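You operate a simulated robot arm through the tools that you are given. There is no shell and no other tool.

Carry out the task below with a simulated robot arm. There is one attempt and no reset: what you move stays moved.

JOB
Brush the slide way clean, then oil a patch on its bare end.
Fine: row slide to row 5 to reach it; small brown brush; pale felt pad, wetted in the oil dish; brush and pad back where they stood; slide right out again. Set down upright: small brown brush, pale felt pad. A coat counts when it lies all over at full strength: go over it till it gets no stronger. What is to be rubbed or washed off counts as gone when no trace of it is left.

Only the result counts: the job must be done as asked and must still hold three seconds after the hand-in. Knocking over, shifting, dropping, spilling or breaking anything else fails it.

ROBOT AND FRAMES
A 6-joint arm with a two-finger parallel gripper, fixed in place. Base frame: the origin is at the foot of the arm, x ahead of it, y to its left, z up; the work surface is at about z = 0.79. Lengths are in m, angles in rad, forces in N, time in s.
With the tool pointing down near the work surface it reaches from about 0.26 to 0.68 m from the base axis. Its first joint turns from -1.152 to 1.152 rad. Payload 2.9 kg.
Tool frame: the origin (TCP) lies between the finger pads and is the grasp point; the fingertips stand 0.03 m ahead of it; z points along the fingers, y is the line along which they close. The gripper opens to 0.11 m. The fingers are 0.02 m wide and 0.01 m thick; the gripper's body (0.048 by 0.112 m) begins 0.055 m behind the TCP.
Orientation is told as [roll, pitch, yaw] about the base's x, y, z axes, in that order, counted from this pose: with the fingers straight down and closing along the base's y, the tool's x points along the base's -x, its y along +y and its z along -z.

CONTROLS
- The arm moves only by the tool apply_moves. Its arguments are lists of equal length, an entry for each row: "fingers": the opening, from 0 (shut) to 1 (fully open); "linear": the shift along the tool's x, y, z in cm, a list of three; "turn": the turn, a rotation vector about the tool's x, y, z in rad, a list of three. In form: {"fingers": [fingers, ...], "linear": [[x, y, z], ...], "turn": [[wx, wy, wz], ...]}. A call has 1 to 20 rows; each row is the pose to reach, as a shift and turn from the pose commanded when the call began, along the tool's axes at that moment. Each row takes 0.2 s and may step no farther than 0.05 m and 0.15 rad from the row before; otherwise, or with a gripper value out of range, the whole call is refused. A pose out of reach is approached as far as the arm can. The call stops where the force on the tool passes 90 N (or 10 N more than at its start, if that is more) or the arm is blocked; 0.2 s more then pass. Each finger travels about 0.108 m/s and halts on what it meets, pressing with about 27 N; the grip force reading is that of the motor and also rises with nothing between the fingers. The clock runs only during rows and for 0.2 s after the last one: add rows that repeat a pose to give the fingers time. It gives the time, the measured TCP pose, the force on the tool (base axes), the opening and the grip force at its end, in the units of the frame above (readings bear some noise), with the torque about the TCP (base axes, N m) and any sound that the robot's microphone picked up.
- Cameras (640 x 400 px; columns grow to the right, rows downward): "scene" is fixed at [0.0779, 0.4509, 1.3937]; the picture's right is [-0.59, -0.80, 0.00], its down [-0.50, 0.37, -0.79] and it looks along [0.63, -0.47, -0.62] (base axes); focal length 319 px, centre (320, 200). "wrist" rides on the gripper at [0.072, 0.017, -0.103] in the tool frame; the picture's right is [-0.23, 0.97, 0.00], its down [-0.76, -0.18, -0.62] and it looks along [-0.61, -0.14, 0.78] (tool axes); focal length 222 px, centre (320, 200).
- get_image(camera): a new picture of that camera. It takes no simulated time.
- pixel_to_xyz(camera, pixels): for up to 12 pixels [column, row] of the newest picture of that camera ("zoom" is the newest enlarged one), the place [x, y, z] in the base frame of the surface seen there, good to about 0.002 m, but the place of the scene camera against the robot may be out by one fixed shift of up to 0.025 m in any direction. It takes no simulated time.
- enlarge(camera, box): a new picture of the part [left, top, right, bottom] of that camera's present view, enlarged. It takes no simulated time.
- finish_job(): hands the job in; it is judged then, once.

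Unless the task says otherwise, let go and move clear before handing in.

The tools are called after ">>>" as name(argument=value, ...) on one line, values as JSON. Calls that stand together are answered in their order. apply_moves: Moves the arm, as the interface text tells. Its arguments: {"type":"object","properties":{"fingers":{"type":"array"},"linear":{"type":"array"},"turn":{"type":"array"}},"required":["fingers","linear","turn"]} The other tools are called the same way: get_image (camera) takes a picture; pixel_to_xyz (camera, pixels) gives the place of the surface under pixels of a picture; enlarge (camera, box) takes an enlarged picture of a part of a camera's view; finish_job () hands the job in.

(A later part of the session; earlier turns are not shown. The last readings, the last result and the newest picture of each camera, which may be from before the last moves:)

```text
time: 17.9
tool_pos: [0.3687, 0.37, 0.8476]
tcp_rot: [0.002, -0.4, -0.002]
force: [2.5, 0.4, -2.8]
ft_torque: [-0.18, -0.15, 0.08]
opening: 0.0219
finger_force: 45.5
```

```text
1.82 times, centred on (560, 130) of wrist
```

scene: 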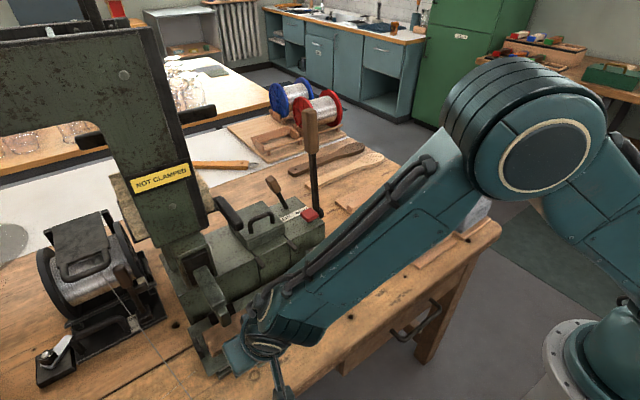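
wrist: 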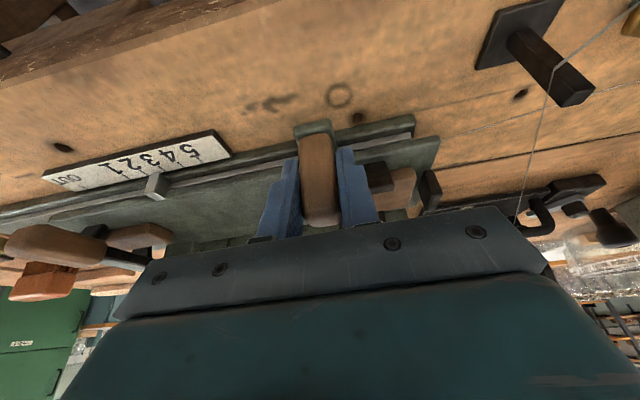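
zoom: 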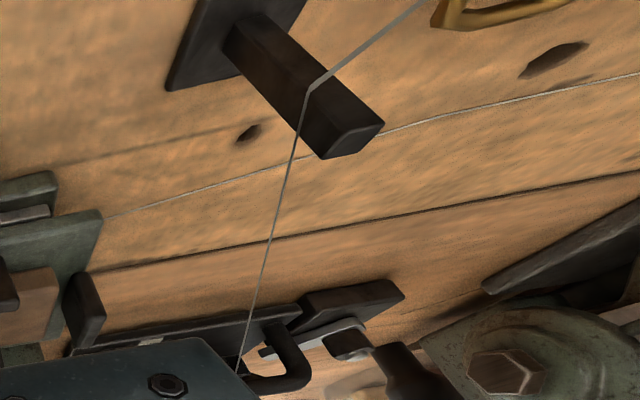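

>>> pixel_to_xyz(camera="zoom", pixels=[[292, 155], [284, 180], [274, 215], [263, 260], [252, 310], [246, 335], [309, 88], [345, 145], [300, 125], [98, 225]])

```text
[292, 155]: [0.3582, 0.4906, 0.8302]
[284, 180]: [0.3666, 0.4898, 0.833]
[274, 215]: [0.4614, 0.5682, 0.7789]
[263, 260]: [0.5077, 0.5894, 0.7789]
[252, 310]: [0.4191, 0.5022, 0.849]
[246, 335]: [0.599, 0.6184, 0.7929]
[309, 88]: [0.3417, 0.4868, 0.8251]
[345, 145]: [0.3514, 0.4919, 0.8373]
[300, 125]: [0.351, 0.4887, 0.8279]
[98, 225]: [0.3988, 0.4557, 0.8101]
```

The wire runs at y≥0.487 and z≈0.83–0.85, so both the slide (below it) and the gripper (inside it) clear. I'll continue the slide to row 5.

>>> apply_moves(fingers=[0.1, 0.1, 0.1, 0.1, 0.1, 0.1, 0.1, 0.1, 0.1], linear=[[0, 0.5, 0], [0, 1.1, 0], [0, 1.7, 0], [0, 2.3, 0], [0, 2.9, 0], [0, 3.5, 0], [0, 4.1, 0], [0, 4.5, 0], [0, 4.5, 0]], turn=[[0, 0, 0], [0, 0, 0], [0, 0, 0], [0, 0, 0], [0, 0, 0], [0, 0, 0], [0, 0, 0], [0, 0, 0], [0, 0, 0]])

>>> get_image(camera="wrist")

>>> get_image(camera="scene")

>>> enlarge(camera="wrist", box=[40, 100, 260, 240])

```text
time: 19.9
tool_pos: [0.3681, 0.4148, 0.8485]
tcp_rot: [-0.001, -0.401, -0.003]
force: [1.1, -21.1, 7.6]
ft_torque: [1.2, -0.75, 0.63]
opening: 0.0219
finger_force: 45.2
```

```text
taken
```

wrist: 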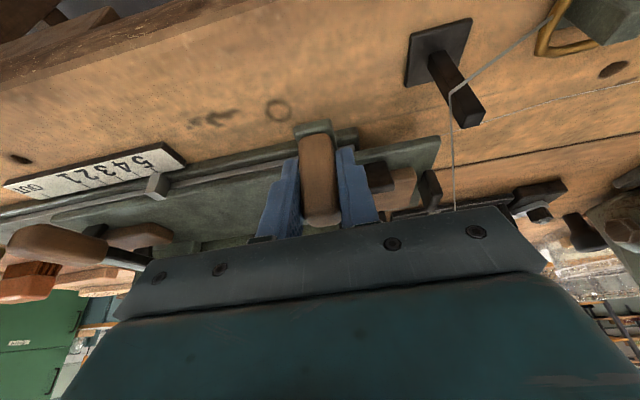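

```text
taken
```

scene: 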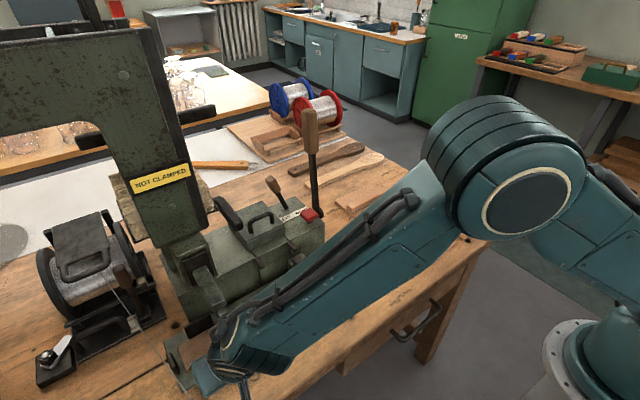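

```text
2.86 times, centred on (150, 170) of wrist
```

zoom: 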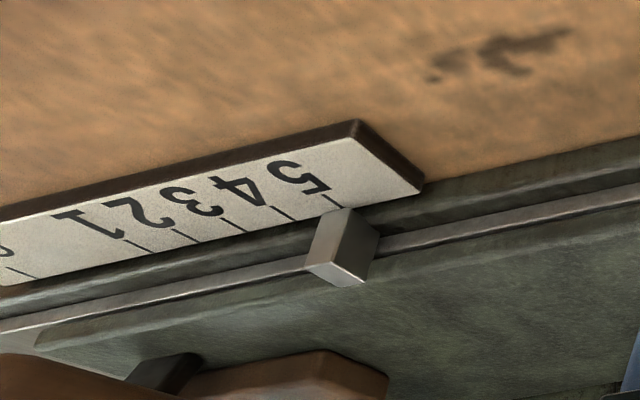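

The pointer is at the 5 tick (zoom ~335,215). I'll measure both precisely.

>>> pixel_to_xyz(camera="zoom", pixels=[[327, 196], [318, 187], [322, 235], [330, 250], [362, 235], [340, 280], [285, 213], [372, 240], [335, 225], [350, 245]])

>>> enlarge(camera="wrist", box=[120, 130, 200, 210])

```text
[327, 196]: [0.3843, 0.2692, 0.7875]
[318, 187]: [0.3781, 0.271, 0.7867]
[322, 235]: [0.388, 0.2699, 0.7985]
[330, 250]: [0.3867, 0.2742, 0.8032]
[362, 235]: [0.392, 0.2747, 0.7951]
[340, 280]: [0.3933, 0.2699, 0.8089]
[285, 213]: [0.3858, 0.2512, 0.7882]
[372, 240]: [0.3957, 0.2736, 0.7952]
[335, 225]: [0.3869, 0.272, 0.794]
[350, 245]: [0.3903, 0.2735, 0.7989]
```

```text
5.00 times, centred on (160, 170) of wrist
```

zoom: 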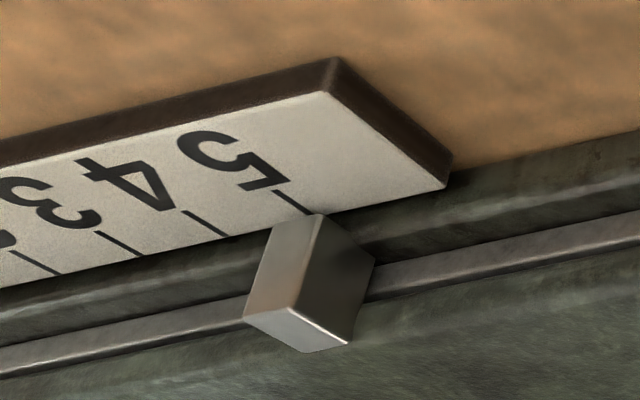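

The pointer sits on the 5 tick within about 1 mm. I'll release and withdraw along the tool axis.

>>> apply_moves(fingers=[0.45, 0.45, 0.45, 0.45, 0.45, 0.45, 0.45, 0.45, 0.45, 0.45], linear=[[0, 0, 0], [0, 0, 0], [0, 0, 0], [0, 0, -3], [0, 0, -7], [0, 0, -11], [0, 0, -15], [0, -3, -18], [0, -6, -21], [0, -6, -21]], turn=[[0, 0, 0], [0, 0, 0], [0, 0, 0], [0, 0, 0], [0, 0, 0], [0, 0, 0], [0, 0, 0], [0, 0, 0], [0, 0, 0], [0, 0, 0]])

>>> get_image(camera="wrist")

```text
time: 22.1
tool_pos: [0.2853, 0.3556, 1.0434]
tcp_rot: [-0.003, -0.398, -0.001]
force: [0.5, -0.1, 0.2]
ft_torque: [0.0, -0.01, -0.01]
opening: 0.0494
finger_force: 0.0
out of reach, approached as far as the arm can: row 7
```

```text
taken
```

wrist: 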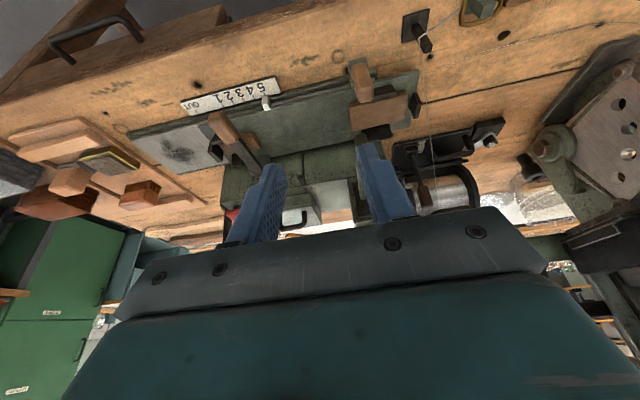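

The slide stays at row 5 and the way's smudge shows at the right (wrist ~180,150). I'll untilt and move over toward the smudge and the tool tray.

>>> apply_moves(fingers=[0.45, 0.45, 0.6, 0.8, 1, 1, 1, 1, 1, 1], linear=[[-0.9, -4.2, 0.3], [-1.8, -8.4, 0.6], [-2.7, -12.6, 0.9], [-3.6, -16.8, 1.2], [-4.5, -21, 1.5], [-5.4, -25.2, 1.8], [-6.3, -29.4, 2.1], [-7.2, -33.6, 2.5], [-9, -37.5, 3.1], [-9, -37.5, 3.1]], turn=[[0, 0.05, 0], [0, 0.1, 0], [0, 0.15, 0], [0, 0.2, 0], [0, 0.25, 0], [0, 0.3, 0], [0, 0.35, 0], [0, 0.4, 0], [0, 0.4, 0], [0, 0.4, 0]])

>>> get_image(camera="wrist")

>>> get_image(camera="scene")

>>> enlarge(camera="wrist", box=[270, 20, 470, 160])

>>> enlarge(camera="wrist", box=[120, 20, 340, 180])

```text
time: 24.3
tool_pos: [0.3804, -0.0226, 1.0485]
tcp_rot: [0.002, 0.0, 0.001]
force: [0.5, 0.4, -0.6]
ft_torque: [-0.01, 0.0, 0.02]
opening: 0.1099
finger_force: 0.0
```

```text
taken
```

wrist: 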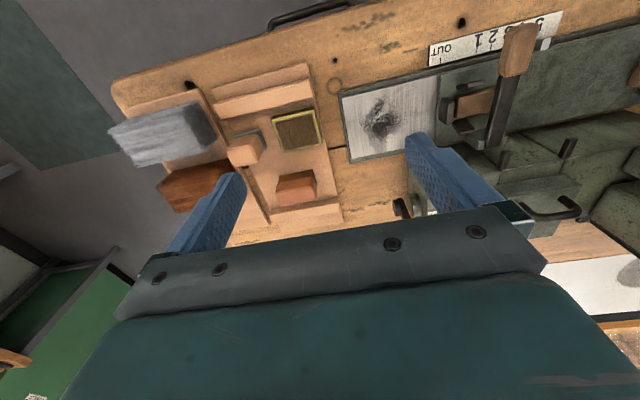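

```text
taken
```

scene: 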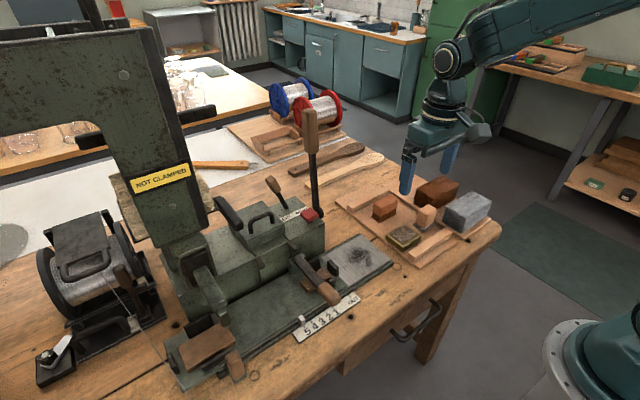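

```text
2.86 times, centred on (370, 90) of wrist
```

zoom: 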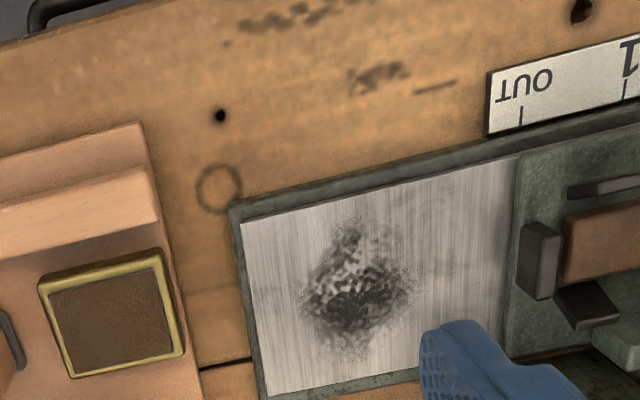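

```text
2.50 times, centred on (230, 100) of wrist
```

zoom: 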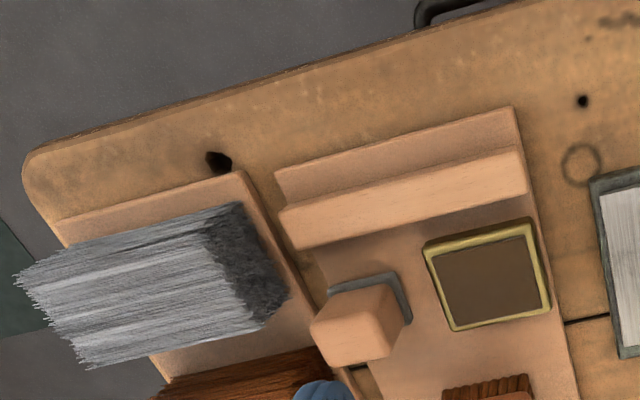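

I now see the smudge on the bare way (zoom ~355,285). The reddish block with brown bristles is the small brush, the pale block with a grey felt foot is the pad, and the brass-rimmed square is the oil dish. I'll measure these.

>>> pixel_to_xyz(camera="wrist", pixels=[[344, 97], [360, 157], [434, 76], [440, 120], [376, 100], [402, 115], [365, 128], [380, 140], [355, 115], [400, 90], [380, 120], [350, 100]])

>>> pixel_to_xyz(camera="wrist", pixels=[[297, 130], [275, 126], [320, 140], [281, 150], [313, 117], [245, 150], [258, 136], [230, 155], [295, 188], [278, 195], [313, 190], [295, 175]])

>>> enlarge(camera="wrist", box=[330, 60, 450, 160])

>>> enlarge(camera="scene", box=[290, 220, 410, 310])

>>> enlarge(camera="scene", box=[340, 170, 500, 270])

```text
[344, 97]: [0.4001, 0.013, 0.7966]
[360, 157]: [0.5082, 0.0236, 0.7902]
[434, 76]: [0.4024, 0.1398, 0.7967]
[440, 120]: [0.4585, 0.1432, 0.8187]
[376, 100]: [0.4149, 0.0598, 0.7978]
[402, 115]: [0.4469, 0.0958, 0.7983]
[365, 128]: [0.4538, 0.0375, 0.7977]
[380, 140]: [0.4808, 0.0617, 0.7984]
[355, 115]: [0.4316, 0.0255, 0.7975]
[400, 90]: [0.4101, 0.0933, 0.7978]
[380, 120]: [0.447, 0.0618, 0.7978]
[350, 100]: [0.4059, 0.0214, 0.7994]
```

```text
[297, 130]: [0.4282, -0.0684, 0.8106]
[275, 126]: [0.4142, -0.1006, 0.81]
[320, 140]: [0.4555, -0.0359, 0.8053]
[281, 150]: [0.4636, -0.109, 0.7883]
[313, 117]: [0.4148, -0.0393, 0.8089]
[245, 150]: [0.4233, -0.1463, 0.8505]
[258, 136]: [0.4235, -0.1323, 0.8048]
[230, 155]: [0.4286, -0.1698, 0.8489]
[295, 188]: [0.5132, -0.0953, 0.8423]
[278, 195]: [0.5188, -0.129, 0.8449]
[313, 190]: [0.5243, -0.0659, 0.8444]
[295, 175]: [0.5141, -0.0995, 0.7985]
```

```text
4.00 times, centred on (390, 110) of wrist
```

zoom: 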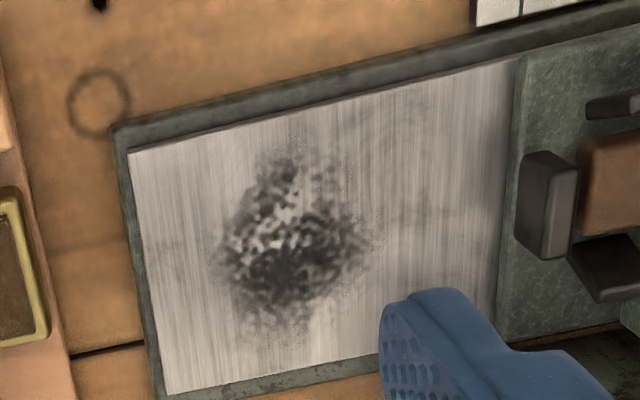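

```text
4.44 times, centred on (350, 265) of scene
```

zoom: 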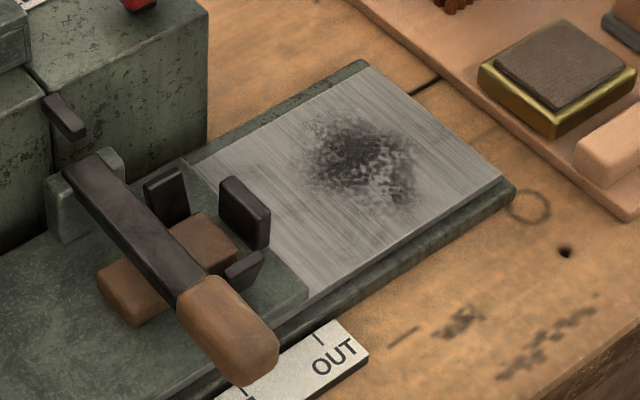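

```text
4.00 times, centred on (420, 220) of scene
```

zoom: 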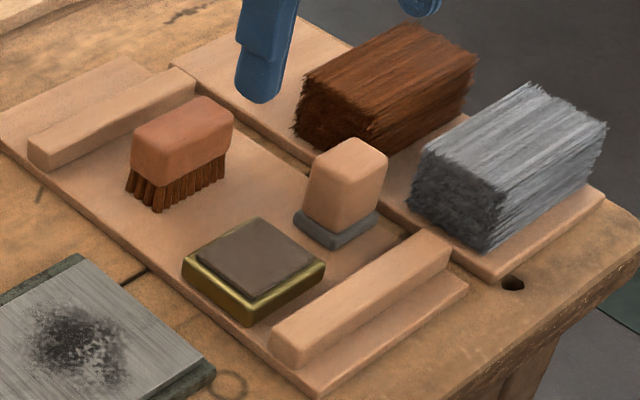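

The bare way spans x≈0.40–0.495, y≈0.015–0.137 at z≈0.798, with dirt around x 0.41–0.475, y 0.035–0.09. I'll move over the brush for a close measurement.

>>> apply_moves(fingers=[1, 1, 1, 1, 1], linear=[[-3, -1.7, 1], [-6, -3.4, 2], [-9, -5, 3], [-12, -6.7, 4], [-12, -6.7, 4]], turn=[[0, 0, 0], [0, 0, 0], [0, 0, 0], [0, 0, 0], [0, 0, 0]])

>>> get_image(camera="wrist")

>>> enlarge(camera="wrist", box=[240, 40, 400, 160])

>>> get_image(camera="scene")

```text
time: 25.5
tool_pos: [0.4981, -0.0875, 1.007]
tcp_rot: [0.001, 0.0, 0.0]
force: [-0.6, 0.4, -0.3]
ft_torque: [-0.04, -0.01, 0.0]
opening: 0.1099
finger_force: 0.1
```

```text
taken
```

wrist: 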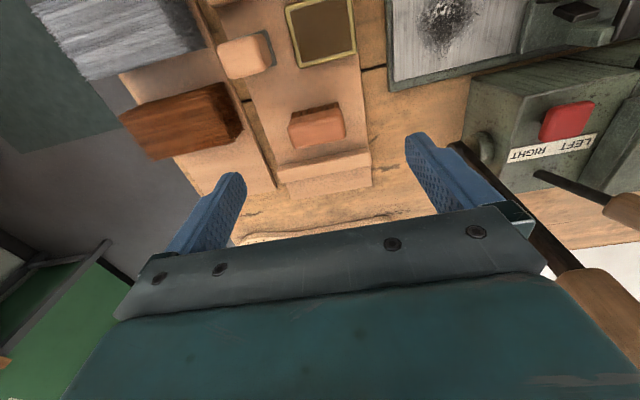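

```text
3.33 times, centred on (320, 100) of wrist
```

zoom: 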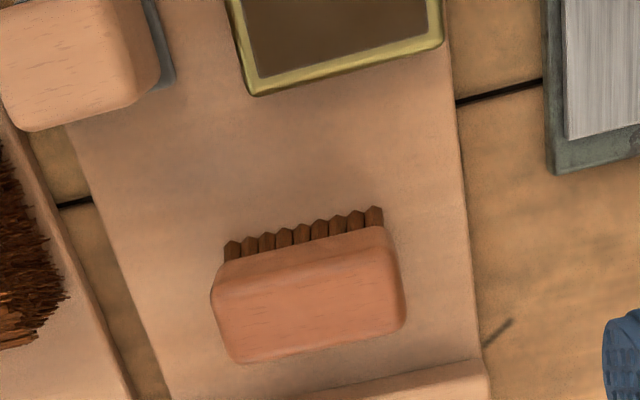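

```text
taken
```

scene: 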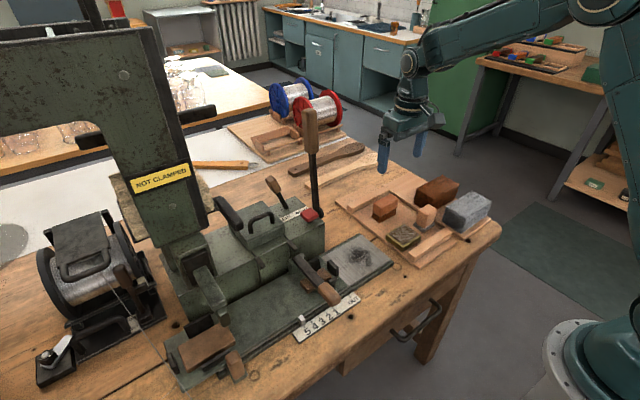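

The brush is seen from above (zoom ~305,300). I'll read its corners and bristle row.

>>> pixel_to_xyz(camera="zoom", pixels=[[225, 285], [380, 240], [397, 318], [242, 352], [305, 300], [230, 250], [375, 213], [305, 235], [300, 150], [340, 385], [220, 300], [400, 300]])

>>> pixel_to_xyz(camera="wrist", pixels=[[220, 42], [265, 40], [242, 55], [268, 68], [245, 75], [222, 75], [275, 45], [300, 8], [352, 15], [350, 50], [300, 65], [322, 35]])

```text
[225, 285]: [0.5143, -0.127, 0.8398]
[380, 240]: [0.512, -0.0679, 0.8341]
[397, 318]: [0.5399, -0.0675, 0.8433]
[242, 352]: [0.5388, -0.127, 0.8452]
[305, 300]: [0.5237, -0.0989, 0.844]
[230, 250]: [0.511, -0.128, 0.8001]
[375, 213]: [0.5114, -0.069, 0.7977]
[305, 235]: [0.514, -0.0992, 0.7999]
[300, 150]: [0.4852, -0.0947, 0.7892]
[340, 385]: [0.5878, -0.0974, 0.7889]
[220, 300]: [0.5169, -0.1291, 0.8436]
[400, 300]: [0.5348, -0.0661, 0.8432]
```

```text
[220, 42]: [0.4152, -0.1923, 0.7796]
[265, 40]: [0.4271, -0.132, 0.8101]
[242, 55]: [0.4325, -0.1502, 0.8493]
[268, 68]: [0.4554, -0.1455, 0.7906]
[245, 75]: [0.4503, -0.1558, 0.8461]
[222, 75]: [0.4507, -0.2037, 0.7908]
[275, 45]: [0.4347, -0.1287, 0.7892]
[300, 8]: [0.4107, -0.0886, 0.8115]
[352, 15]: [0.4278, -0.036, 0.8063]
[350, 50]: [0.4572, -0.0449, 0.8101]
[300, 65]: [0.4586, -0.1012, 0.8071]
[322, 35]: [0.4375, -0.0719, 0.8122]
```

The brush body is centred near (0.5275, -0.098), top z≈0.844, 0.063 long in y. I'll move above it with open fingers and check alignment.

>>> apply_moves(fingers=[1, 1, 1, 1, 1], linear=[[-1.5, -0.5, 2], [-2.94, -1.03, 5], [-2.94, -1.03, 8], [-2.94, -1.03, 11.2], [-2.94, -1.03, 11.2]], turn=[[0, 0, 0], [0, 0, 0], [0, 0, 0], [0, 0, 0], [0, 0, 0]])

>>> get_image(camera="wrist")

>>> enlarge(camera="wrist", box=[200, 60, 440, 220])

>>> enlarge(camera="scene", box=[340, 130, 500, 260])

```text
time: 26.7
tool_pos: [0.5291, -0.0976, 0.8968]
tcp_rot: [0.001, -0.002, 0.0]
force: [0.3, -0.8, 0.2]
ft_torque: [0.0, 0.01, 0.01]
opening: 0.1103
finger_force: 0.1
```

```text
taken
```

wrist: 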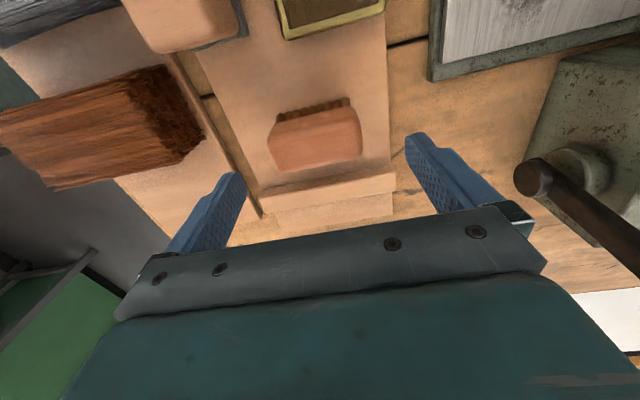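

```text
2.50 times, centred on (320, 140) of wrist
```

zoom: 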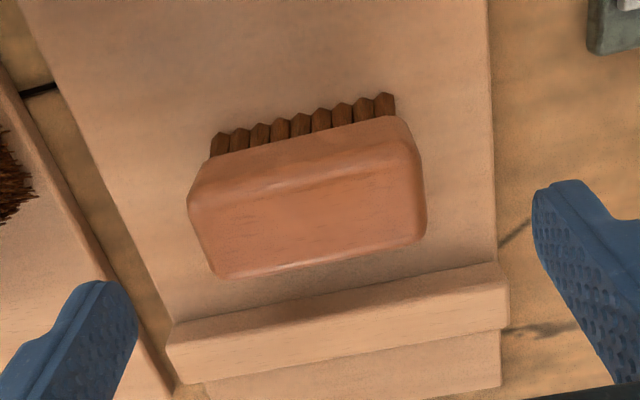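

```text
3.08 times, centred on (420, 195) of scene
```

zoom: 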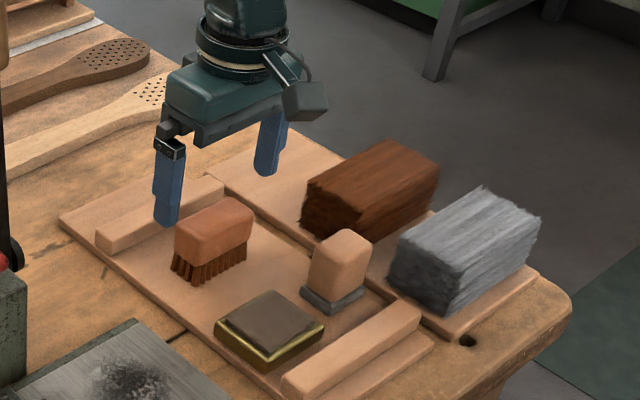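

A closer view of the brush (zoom ~310,200). I'll re-measure its edges and the bar behind it.

>>> pixel_to_xyz(camera="zoom", pixels=[[195, 210], [220, 268], [422, 225], [408, 150], [310, 215], [310, 255], [310, 160], [210, 150], [390, 110], [340, 315], [240, 272], [400, 245]])

```text
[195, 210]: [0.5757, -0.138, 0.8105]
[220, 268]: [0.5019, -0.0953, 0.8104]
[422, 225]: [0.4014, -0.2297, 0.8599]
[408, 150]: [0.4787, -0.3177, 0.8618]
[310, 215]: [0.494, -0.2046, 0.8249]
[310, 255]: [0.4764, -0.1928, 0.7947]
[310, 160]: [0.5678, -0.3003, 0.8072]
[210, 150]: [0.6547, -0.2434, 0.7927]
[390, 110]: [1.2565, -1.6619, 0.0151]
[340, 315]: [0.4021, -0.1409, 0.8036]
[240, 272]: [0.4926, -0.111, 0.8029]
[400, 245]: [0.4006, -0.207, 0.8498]
```

That zoom referred to the scene crop; I'll query the wrist picture directly.

>>> pixel_to_xyz(camera="wrist", pixels=[[270, 144], [281, 166], [360, 150], [354, 121], [316, 146], [316, 161], [316, 124], [276, 120], [348, 104], [328, 186], [287, 168], [356, 156]])

```text
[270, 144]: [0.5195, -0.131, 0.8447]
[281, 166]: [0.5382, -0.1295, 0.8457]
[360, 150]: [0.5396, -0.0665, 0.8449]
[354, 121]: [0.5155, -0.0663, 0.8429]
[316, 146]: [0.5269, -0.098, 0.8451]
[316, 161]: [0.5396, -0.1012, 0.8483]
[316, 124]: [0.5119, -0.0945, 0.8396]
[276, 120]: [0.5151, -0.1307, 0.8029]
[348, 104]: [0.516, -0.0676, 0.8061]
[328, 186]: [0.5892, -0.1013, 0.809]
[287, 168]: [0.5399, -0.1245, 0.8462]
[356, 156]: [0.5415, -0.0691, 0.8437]
```

The brush is centred at (0.527, -0.0985), y from -0.131 to -0.066. I'll descend to z≈0.833 and close.

>>> apply_moves(fingers=[1, 1, 1, 1, 0.5, 0.5, 0.5, 0.5, 0.5], linear=[[0.2, -0.1, 2], [0.2, -0.1, 4], [0.2, -0.1, 6.3], [0.2, -0.1, 6.3], [0.2, -0.1, 6.3], [0.2, -0.1, 6.3], [0.2, -0.1, 6.3], [0.2, -0.1, 6.3], [0.2, -0.1, 6.3]], turn=[[0, 0, 0], [0, 0, 0], [0, 0, 0], [0, 0, 0], [0, 0, 0], [0, 0, 0], [0, 0, 0], [0, 0, 0], [0, 0, 0]])

>>> get_image(camera="wrist")

>>> enlarge(camera="scene", box=[340, 130, 500, 260])

```text
time: 28.7
tool_pos: [0.5291, -0.0961, 0.8324]
tcp_rot: [0.001, 0.001, 0.0]
force: [0.1, 0.5, 0.1]
ft_torque: [0.0, -0.01, 0.01]
opening: 0.0714
finger_force: 26.7
```

```text
taken
```

wrist: 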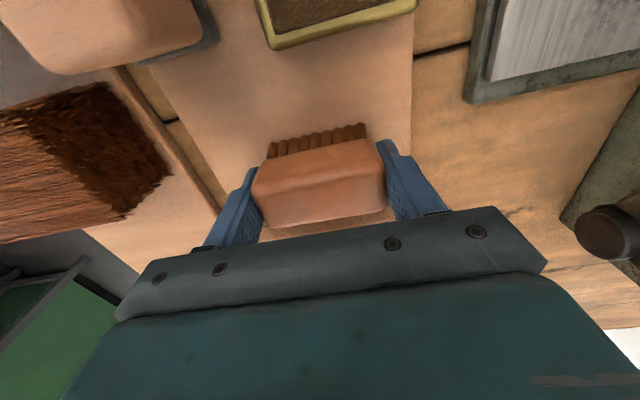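

```text
3.08 times, centred on (420, 195) of scene
```

zoom: 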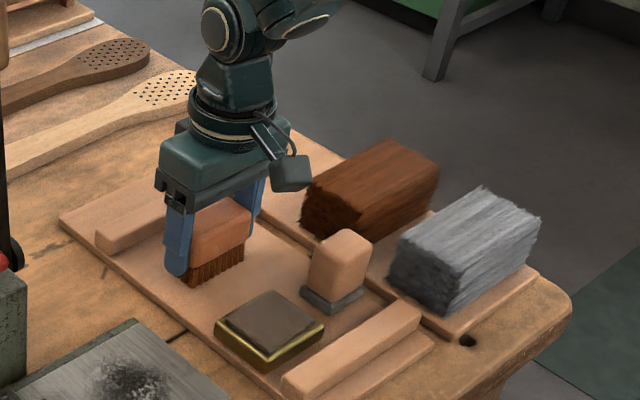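

The fingers hold the brush (opening 0.071, 26.7 N). I'll firm the grip, lift 4 cm and check.

>>> apply_moves(fingers=[0.2, 0.2, 0.2, 0.2, 0.2, 0.2], linear=[[0, 0, 0], [0, 0, 0], [0, 0, -1], [0, 0, -2.5], [0, 0, -5], [0, 0, -5]], turn=[[0, 0, 0], [0, 0, 0], [0, 0, 0], [0, 0, 0], [0, 0, 0], [0, 0, 0]])

>>> get_image(camera="wrist")

>>> get_image(camera="scene")

>>> enlarge(camera="scene", box=[340, 130, 500, 260])

```text
time: 30.1
tool_pos: [0.5294, -0.0971, 0.8835]
tcp_rot: [0.001, 0.002, -0.001]
force: [-0.1, -0.5, -0.1]
ft_torque: [0.02, -0.01, -0.03]
opening: 0.0711
finger_force: 26.7
```

```text
taken
```

wrist: 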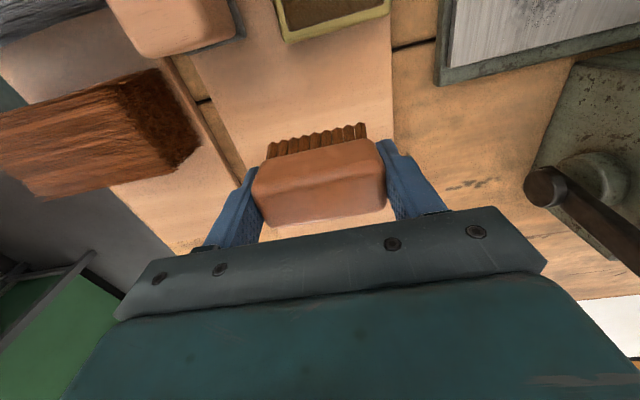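

```text
taken
```

scene: 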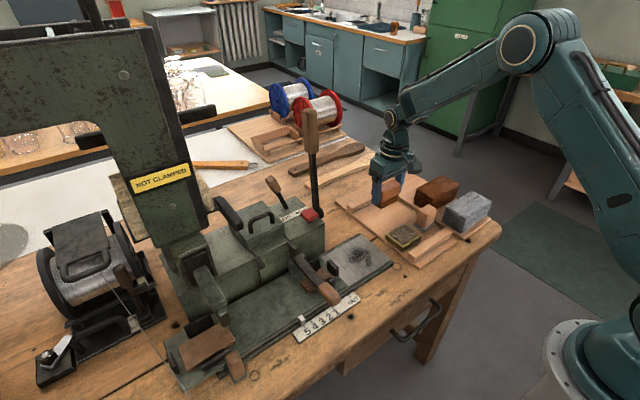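

```text
3.08 times, centred on (420, 195) of scene
```

zoom: 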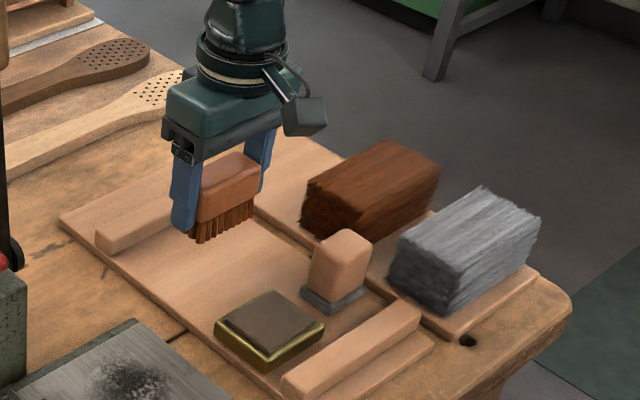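

The brush is lifted and sits firmly (wrist ~318,180). Before approaching the way, I'll measure the machine box and tall lever near it.

>>> pixel_to_xyz(camera="wrist", pixels=[[560, 120], [600, 75], [545, 185], [590, 195], [590, 160], [620, 100], [450, 60], [575, 65], [630, 130], [600, 215]])

>>> enlarge(camera="wrist", box=[420, 0, 640, 260])

```text
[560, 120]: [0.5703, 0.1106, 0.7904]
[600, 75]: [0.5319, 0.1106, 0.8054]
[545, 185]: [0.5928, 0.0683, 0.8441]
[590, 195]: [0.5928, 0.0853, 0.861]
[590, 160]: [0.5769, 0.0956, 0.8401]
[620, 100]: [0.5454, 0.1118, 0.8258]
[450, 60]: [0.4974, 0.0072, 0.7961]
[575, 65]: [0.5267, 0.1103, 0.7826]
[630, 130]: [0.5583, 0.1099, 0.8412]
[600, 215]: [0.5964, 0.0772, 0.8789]
```

```text
1.54 times, centred on (530, 130) of wrist
```

zoom: 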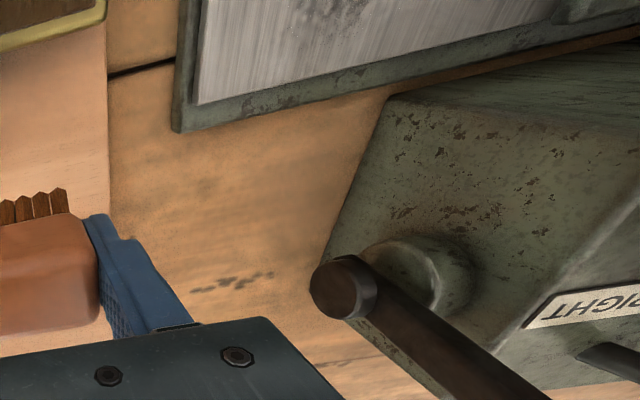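

The box's right face is y≈0.11 with its front at x≈0.52, and the lever is at x≈0.59, so the way area is clear for the gripper. I'll carry the brush over the way.

>>> apply_moves(fingers=[0.2, 0.2, 0.2, 0.2, 0.2, 0.2, 0.2, 0.2], linear=[[0, 0, -3.65], [3, 1, -3.65], [6, 3.5, -3.65], [8, 7, -3.65], [9, 11, -3.65], [9, 14, -3.65], [9, 16, -3.65], [9, 16, -3.65]], turn=[[0, 0, 0], [0, 0, 0], [0, 0, 0], [0, 0, 0], [0, 0, 0], [0, 0, 0], [0, 0, 0], [0, 0, 0]])

>>> get_image(camera="wrist")

>>> get_image(camera="scene")

>>> enlarge(camera="wrist", box=[220, 40, 460, 220])

```text
time: 31.9
tool_pos: [0.4376, 0.0633, 0.9195]
tcp_rot: [0.0, -0.001, -0.001]
force: [0.4, 0.5, -0.6]
ft_torque: [0.0, 0.01, 0.05]
opening: 0.0712
finger_force: 27.0
```

```text
taken
```

wrist: 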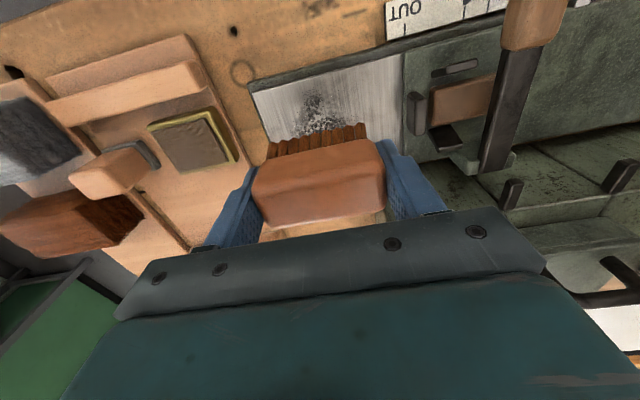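

```text
taken
```

scene: 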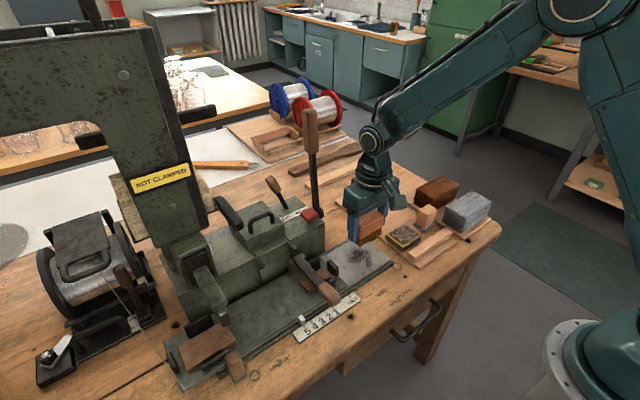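

```text
2.22 times, centred on (340, 130) of wrist
```

zoom: 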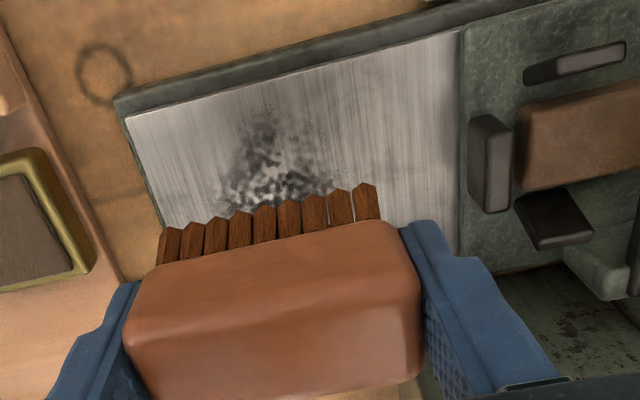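

The brush hovers over the way with the dirt ahead of its bristles (zoom ~265,170). I'll set it down at the back side (x≈0.478) and find contact.

>>> apply_moves(fingers=[0.2, 0.2, 0.2, 0.2, 0.2, 0.2], linear=[[-2, 0.2, 2], [-4, 0.2, 4], [-4, 0.2, 6], [-4, 0.2, 7.2], [-4, 0.2, 7.7], [-4, 0.2, 7.7]], turn=[[0, 0, 0], [0, 0, 0], [0, 0, 0], [0, 0, 0], [0, 0, 0], [0, 0, 0]])

>>> get_image(camera="wrist")

>>> enlarge(camera="scene", box=[290, 190, 430, 300])

```text
time: 33.3
tool_pos: [0.4772, 0.065, 0.8428]
tcp_rot: [0.0, 0.002, 0.0]
force: [-0.3, 0.3, -1.1]
ft_torque: [-0.02, 0.01, 0.02]
opening: 0.0715
finger_force: 27.0
```

```text
taken
```

wrist: 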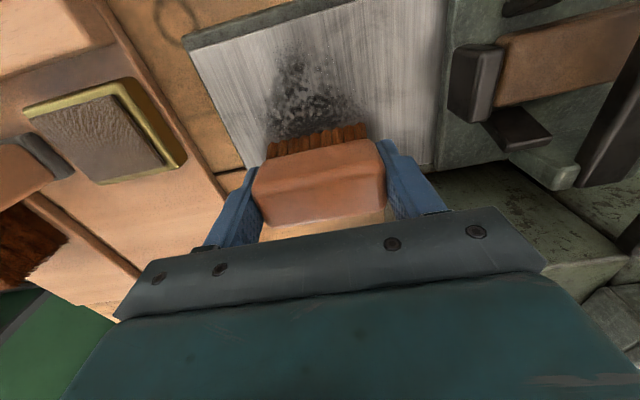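

```text
3.64 times, centred on (360, 245) of scene
```

zoom: 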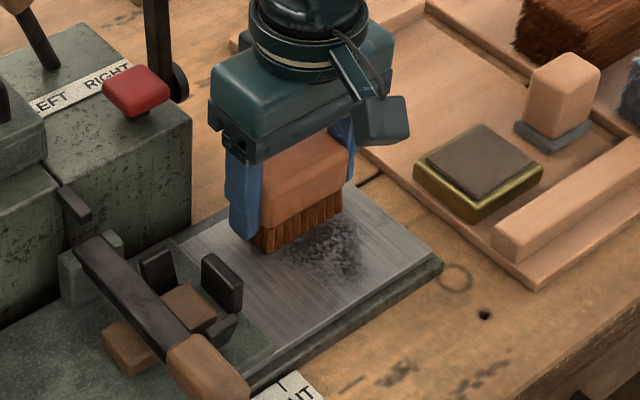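

The bristles are just at the surface (no force yet). I'll press 2–3 mm and make a first slow stroke toward -x.

>>> apply_moves(fingers=[0.2, 0.2, 0.2, 0.2, 0.2, 0.2, 0.2, 0.2, 0.2], linear=[[0, 0, 0.15], [0, 0, 0.3], [1, 0, 0.3], [2, 0, 0.3], [3, 0, 0.3], [4, 0, 0.3], [5, 0, 0.3], [6, 0, 0.3], [6.8, 0, 0.3]], turn=[[0, 0, 0], [0, 0, 0], [0, 0, 0], [0, 0, 0], [0, 0, 0], [0, 0, 0], [0, 0, 0], [0, 0, 0], [0, 0, 0]])

>>> get_image(camera="wrist")

>>> enlarge(camera="scene", box=[290, 190, 430, 300])

```text
time: 35.3
tool_pos: [0.4111, 0.0646, 0.8412]
tcp_rot: [0.002, -0.003, -0.001]
force: [9.6, -1.1, 24.4]
ft_torque: [-0.07, -0.16, 0.04]
opening: 0.0712
finger_force: 27.2
```

```text
taken
```

wrist: 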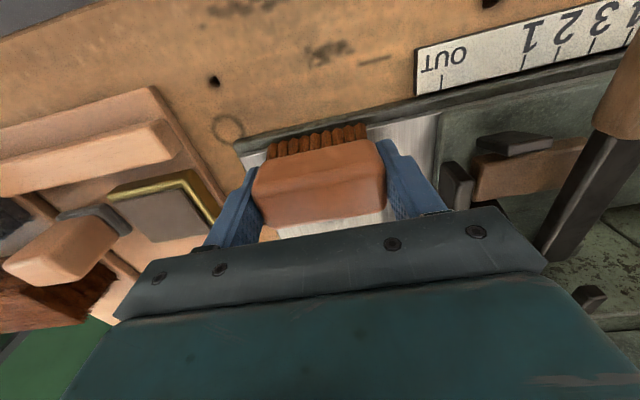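

```text
3.64 times, centred on (360, 245) of scene
```

zoom: 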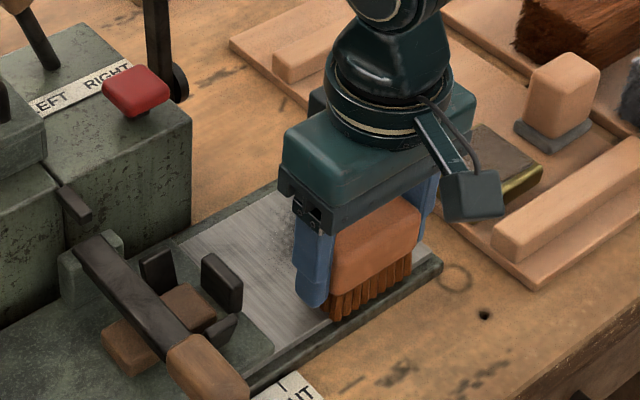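

The stroke wiped much of the dirt with about 24 N down-force. I'll make more passes across the area at neighbouring y positions.

>>> apply_moves(fingers=[0.2, 0.2, 0.2, 0.2, 0.2, 0.2, 0.2, 0.2, 0.2, 0.2, 0.2, 0.2, 0.2, 0.2, 0.2, 0.2, 0.2, 0.2, 0.2, 0.2], linear=[[-1.2, 0, 0], [-2.4, 0, 0], [-3.6, 0, 0], [-4.8, 0, 0], [-6, 0, 0], [-6.9, 0, 0], [-6.9, -0.8, 0], [-6.9, -1.4, 0], [-5.5, -1.4, 0], [-4, -1.4, 0], [-2.5, -1.4, 0], [-1, -1.4, 0], [0.3, -1.4, 0], [0.3, -0.4, 0], [0.3, 0.6, 0], [0.3, 1.6, 0], [-1, 1.8, 0], [-2.4, 1.8, 0], [-3.8, 1.8, 0], [-5.2, 1.8, 0]], turn=[[0, 0, 0], [0, 0, 0], [0, 0, 0], [0, 0, 0], [0, 0, 0], [0, 0, 0], [0, 0, 0], [0, 0, 0], [0, 0, 0], [0, 0, 0], [0, 0, 0], [0, 0, 0], [0, 0, 0], [0, 0, 0], [0, 0, 0], [0, 0, 0], [0, 0, 0], [0, 0, 0], [0, 0, 0], [0, 0, 0]])

>>> get_image(camera="wrist")

>>> enlarge(camera="scene", box=[290, 190, 430, 300])

```text
time: 39.5
tool_pos: [0.461, 0.0817, 0.8407]
tcp_rot: [0.001, 0.0, -0.001]
force: [0.0, -0.5, 0.0]
ft_torque: [-0.01, 0.03, -0.02]
opening: 0.0714
finger_force: 27.2
```

```text
taken
```

wrist: 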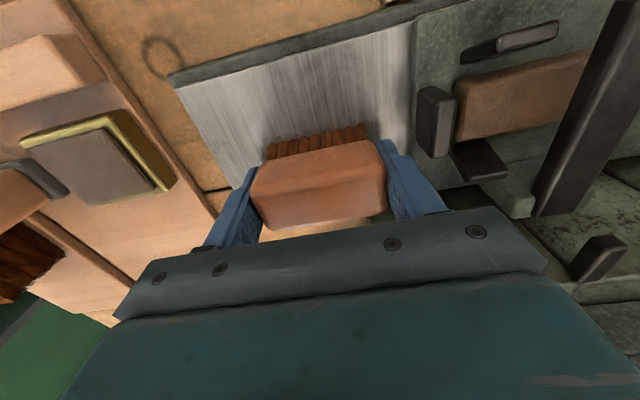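

```text
3.64 times, centred on (360, 245) of scene
```

zoom: 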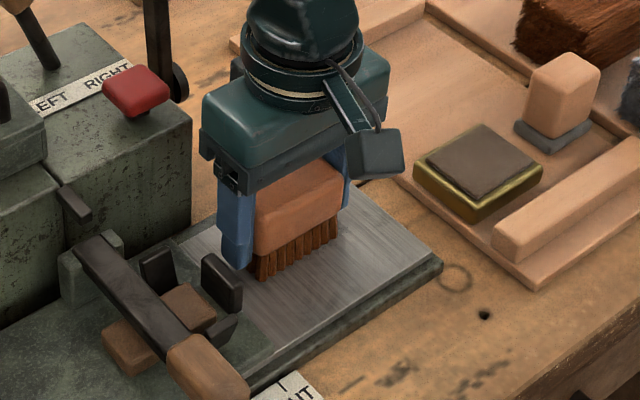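

The dirt looks mostly gone, but force now reads zero, so the brush may have slipped slightly in the grip. I'll lift and inspect both the way and the brush.

>>> apply_moves(fingers=[0.2, 0.2, 0.2, 0.2, 0.2], linear=[[0, 0, -2], [-1, 0, -5], [-2.5, 0, -9], [-3, 0, -12], [-3, 0, -12]], turn=[[0, 0, 0], [0, 0, 0], [0, 0, 0], [0, 0, 0], [0, 0, 0]])

>>> get_image(camera="wrist")

>>> enlarge(camera="wrist", box=[240, 30, 440, 180])

>>> enlarge(camera="scene", box=[290, 190, 430, 300])

>>> enlarge(camera="scene", box=[330, 100, 430, 200])

```text
time: 40.7
tool_pos: [0.4899, 0.0803, 0.9588]
tcp_rot: [0.0, 0.0, -0.002]
force: [0.2, 0.1, -1.9]
ft_torque: [-0.01, 0.01, 0.01]
opening: 0.0715
finger_force: 27.1
```

```text
taken
```

wrist: 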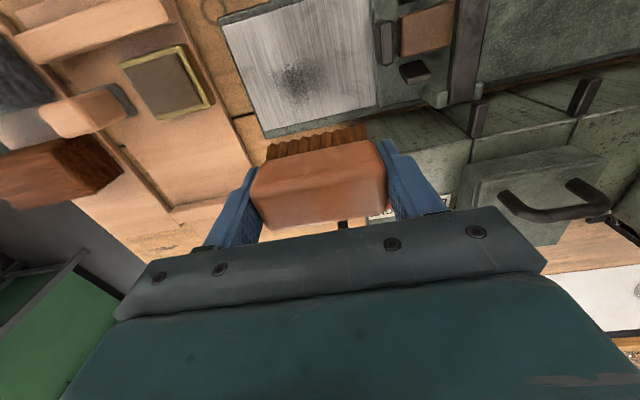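

```text
2.67 times, centred on (340, 105) of wrist
```

zoom: 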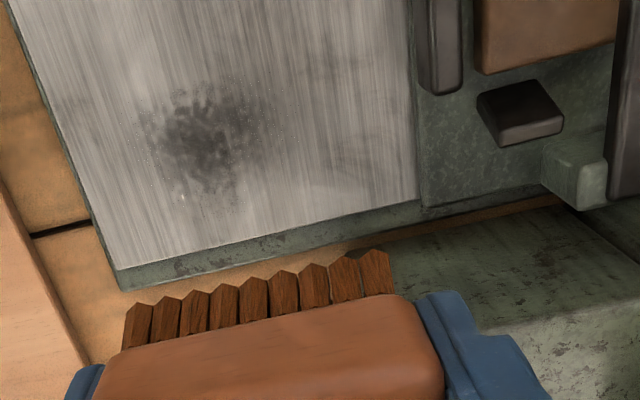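

```text
3.64 times, centred on (360, 245) of scene
```

zoom: 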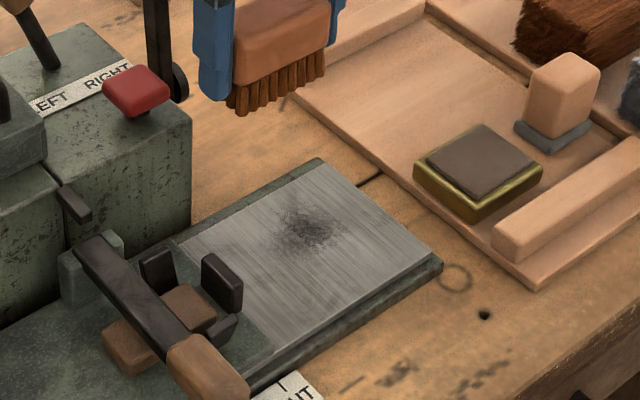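

```text
4.00 times, centred on (380, 150) of scene
```

zoom: 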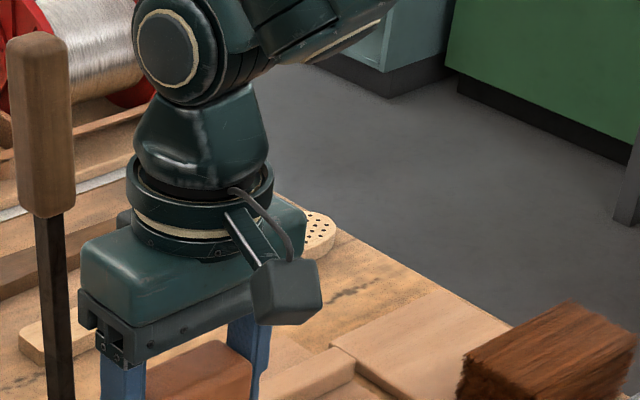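

A faint smudge remains (zoom ~205,140). I'll check the brush position in the grip by measuring its top and bristles, and locate the remaining dirt.

>>> pixel_to_xyz(camera="wrist", pixels=[[300, 190], [340, 180], [265, 190], [380, 165], [320, 160], [320, 210], [271, 150], [362, 130], [290, 85], [275, 75], [320, 85], [300, 95]])

```text
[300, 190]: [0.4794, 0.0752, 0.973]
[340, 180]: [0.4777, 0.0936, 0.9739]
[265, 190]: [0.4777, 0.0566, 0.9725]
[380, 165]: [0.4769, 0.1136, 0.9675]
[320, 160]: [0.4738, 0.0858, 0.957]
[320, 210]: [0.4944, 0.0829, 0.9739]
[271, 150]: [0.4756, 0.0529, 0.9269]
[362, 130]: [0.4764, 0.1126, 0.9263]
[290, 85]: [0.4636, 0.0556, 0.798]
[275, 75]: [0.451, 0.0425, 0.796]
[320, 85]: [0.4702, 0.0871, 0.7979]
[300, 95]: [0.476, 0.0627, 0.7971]
```

The brush slid about 2 mm up in the grip; contact is now at TCP z≈0.839. I'll come back down over the remaining dirt (x 0.45–0.48, y 0.04–0.085) with lighter pressure.

>>> apply_moves(fingers=[0.1, 0.1, 0.1, 0.1, 0.1, 0.1], linear=[[0.2, -0.9, 4], [0.4, -1.8, 8], [0.4, -1.8, 10.5], [0.4, -1.8, 11.6], [0.4, -1.8, 11.9], [0.4, -1.8, 11.9]], turn=[[0, 0, 0], [0, 0, 0], [0, 0, 0], [0, 0, 0], [0, 0, 0], [0, 0, 0]])

```text
time: 42.1
tool_pos: [0.4872, 0.0639, 0.8392]
tcp_rot: [0.0, -0.001, 0.001]
force: [0.5, -0.7, -1.6]
ft_torque: [-0.03, -0.02, 0.02]
opening: 0.0713
finger_force: 26.6
```

No contact force yet at z≈0.839. I'll lower in half-millimetre steps while sweeping gently and read the force.

>>> apply_moves(fingers=[0.1, 0.1, 0.1, 0.1, 0.1, 0.1], linear=[[0, 0, 0.06], [0, 0, 0.1], [0.8, 0, 0.1], [1.6, 0, 0.1], [2.4, 0, 0.1], [3.2, 0, 0.1]], turn=[[0, 0, 0], [0, 0, 0], [0, 0, 0], [0, 0, 0], [0, 0, 0], [0, 0, 0]])

>>> get_image(camera="wrist")

>>> enlarge(camera="scene", box=[290, 190, 430, 300])

```text
time: 43.5
tool_pos: [0.455, 0.064, 0.8411]
tcp_rot: [0.0, 0.002, 0.001]
force: [0.2, -1.0, -0.6]
ft_torque: [0.0, 0.01, 0.01]
opening: 0.0717
finger_force: 26.8
```

```text
taken
```

wrist: 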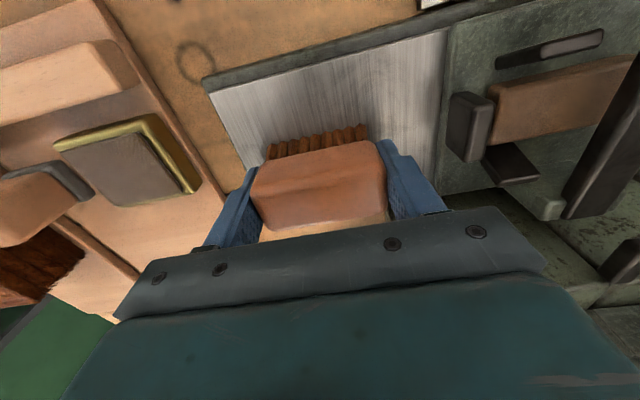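

```text
3.64 times, centred on (360, 245) of scene
```

zoom: 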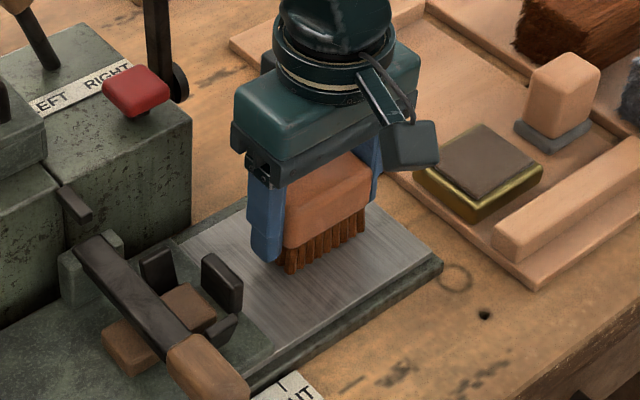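

Still no force, with pose readings noisy by a millimetre or so. I'll lower another 2 mm in small steps and check.

>>> apply_moves(fingers=[0.1, 0.1, 0.1], linear=[[0, 0, 0.1], [0, 0, 0.15], [0, 0, 0.15]], turn=[[0, 0, 0], [0, 0, 0], [0, 0, 0]])

```text
time: 44.3
tool_pos: [0.456, 0.0654, 0.839]
tcp_rot: [0.0, 0.0, 0.001]
force: [-0.8, -0.3, 2.4]
ft_torque: [-0.06, 0.09, 0.0]
opening: 0.0715
finger_force: 27.1
```

Contact is just beginning (2.4 N). I'll lower half a millimetre more and stroke over the whole area several times.

>>> apply_moves(fingers=[0.1, 0.1, 0.1, 0.1, 0.1, 0.1, 0.1, 0.1], linear=[[0, 0, 0.06], [1, 0, 0.06], [2, 0, 0.06], [3, 0, 0.06], [1.5, 0, 0.06], [0, 0, 0.06], [-1.5, 0, 0.06], [-3, 0, 0.06]], turn=[[0, 0, 0], [0, 0, 0], [0, 0, 0], [0, 0, 0], [0, 0, 0], [0, 0, 0], [0, 0, 0], [0, 0, 0]])

>>> get_image(camera="wrist")

>>> enlarge(camera="scene", box=[290, 190, 430, 300])

```text
time: 46.1
tool_pos: [0.4865, 0.0634, 0.8384]
tcp_rot: [0.002, 0.0, -0.002]
force: [-8.4, 0.7, 25.1]
ft_torque: [-0.03, 0.34, -0.04]
opening: 0.0712
finger_force: 26.9
```

```text
taken
```

wrist: 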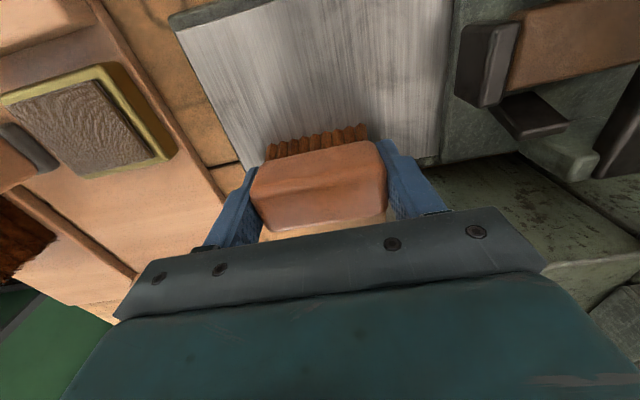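

```text
3.64 times, centred on (360, 245) of scene
```

zoom: 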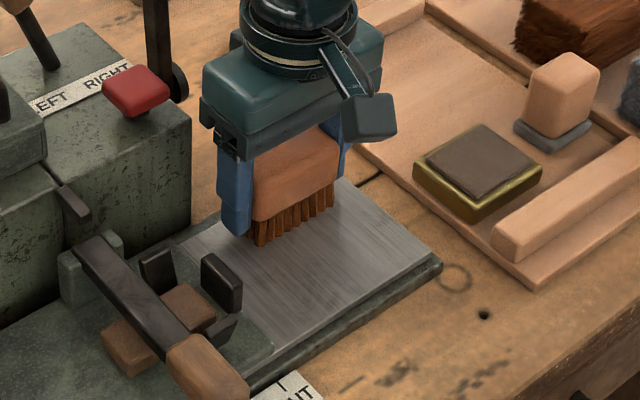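

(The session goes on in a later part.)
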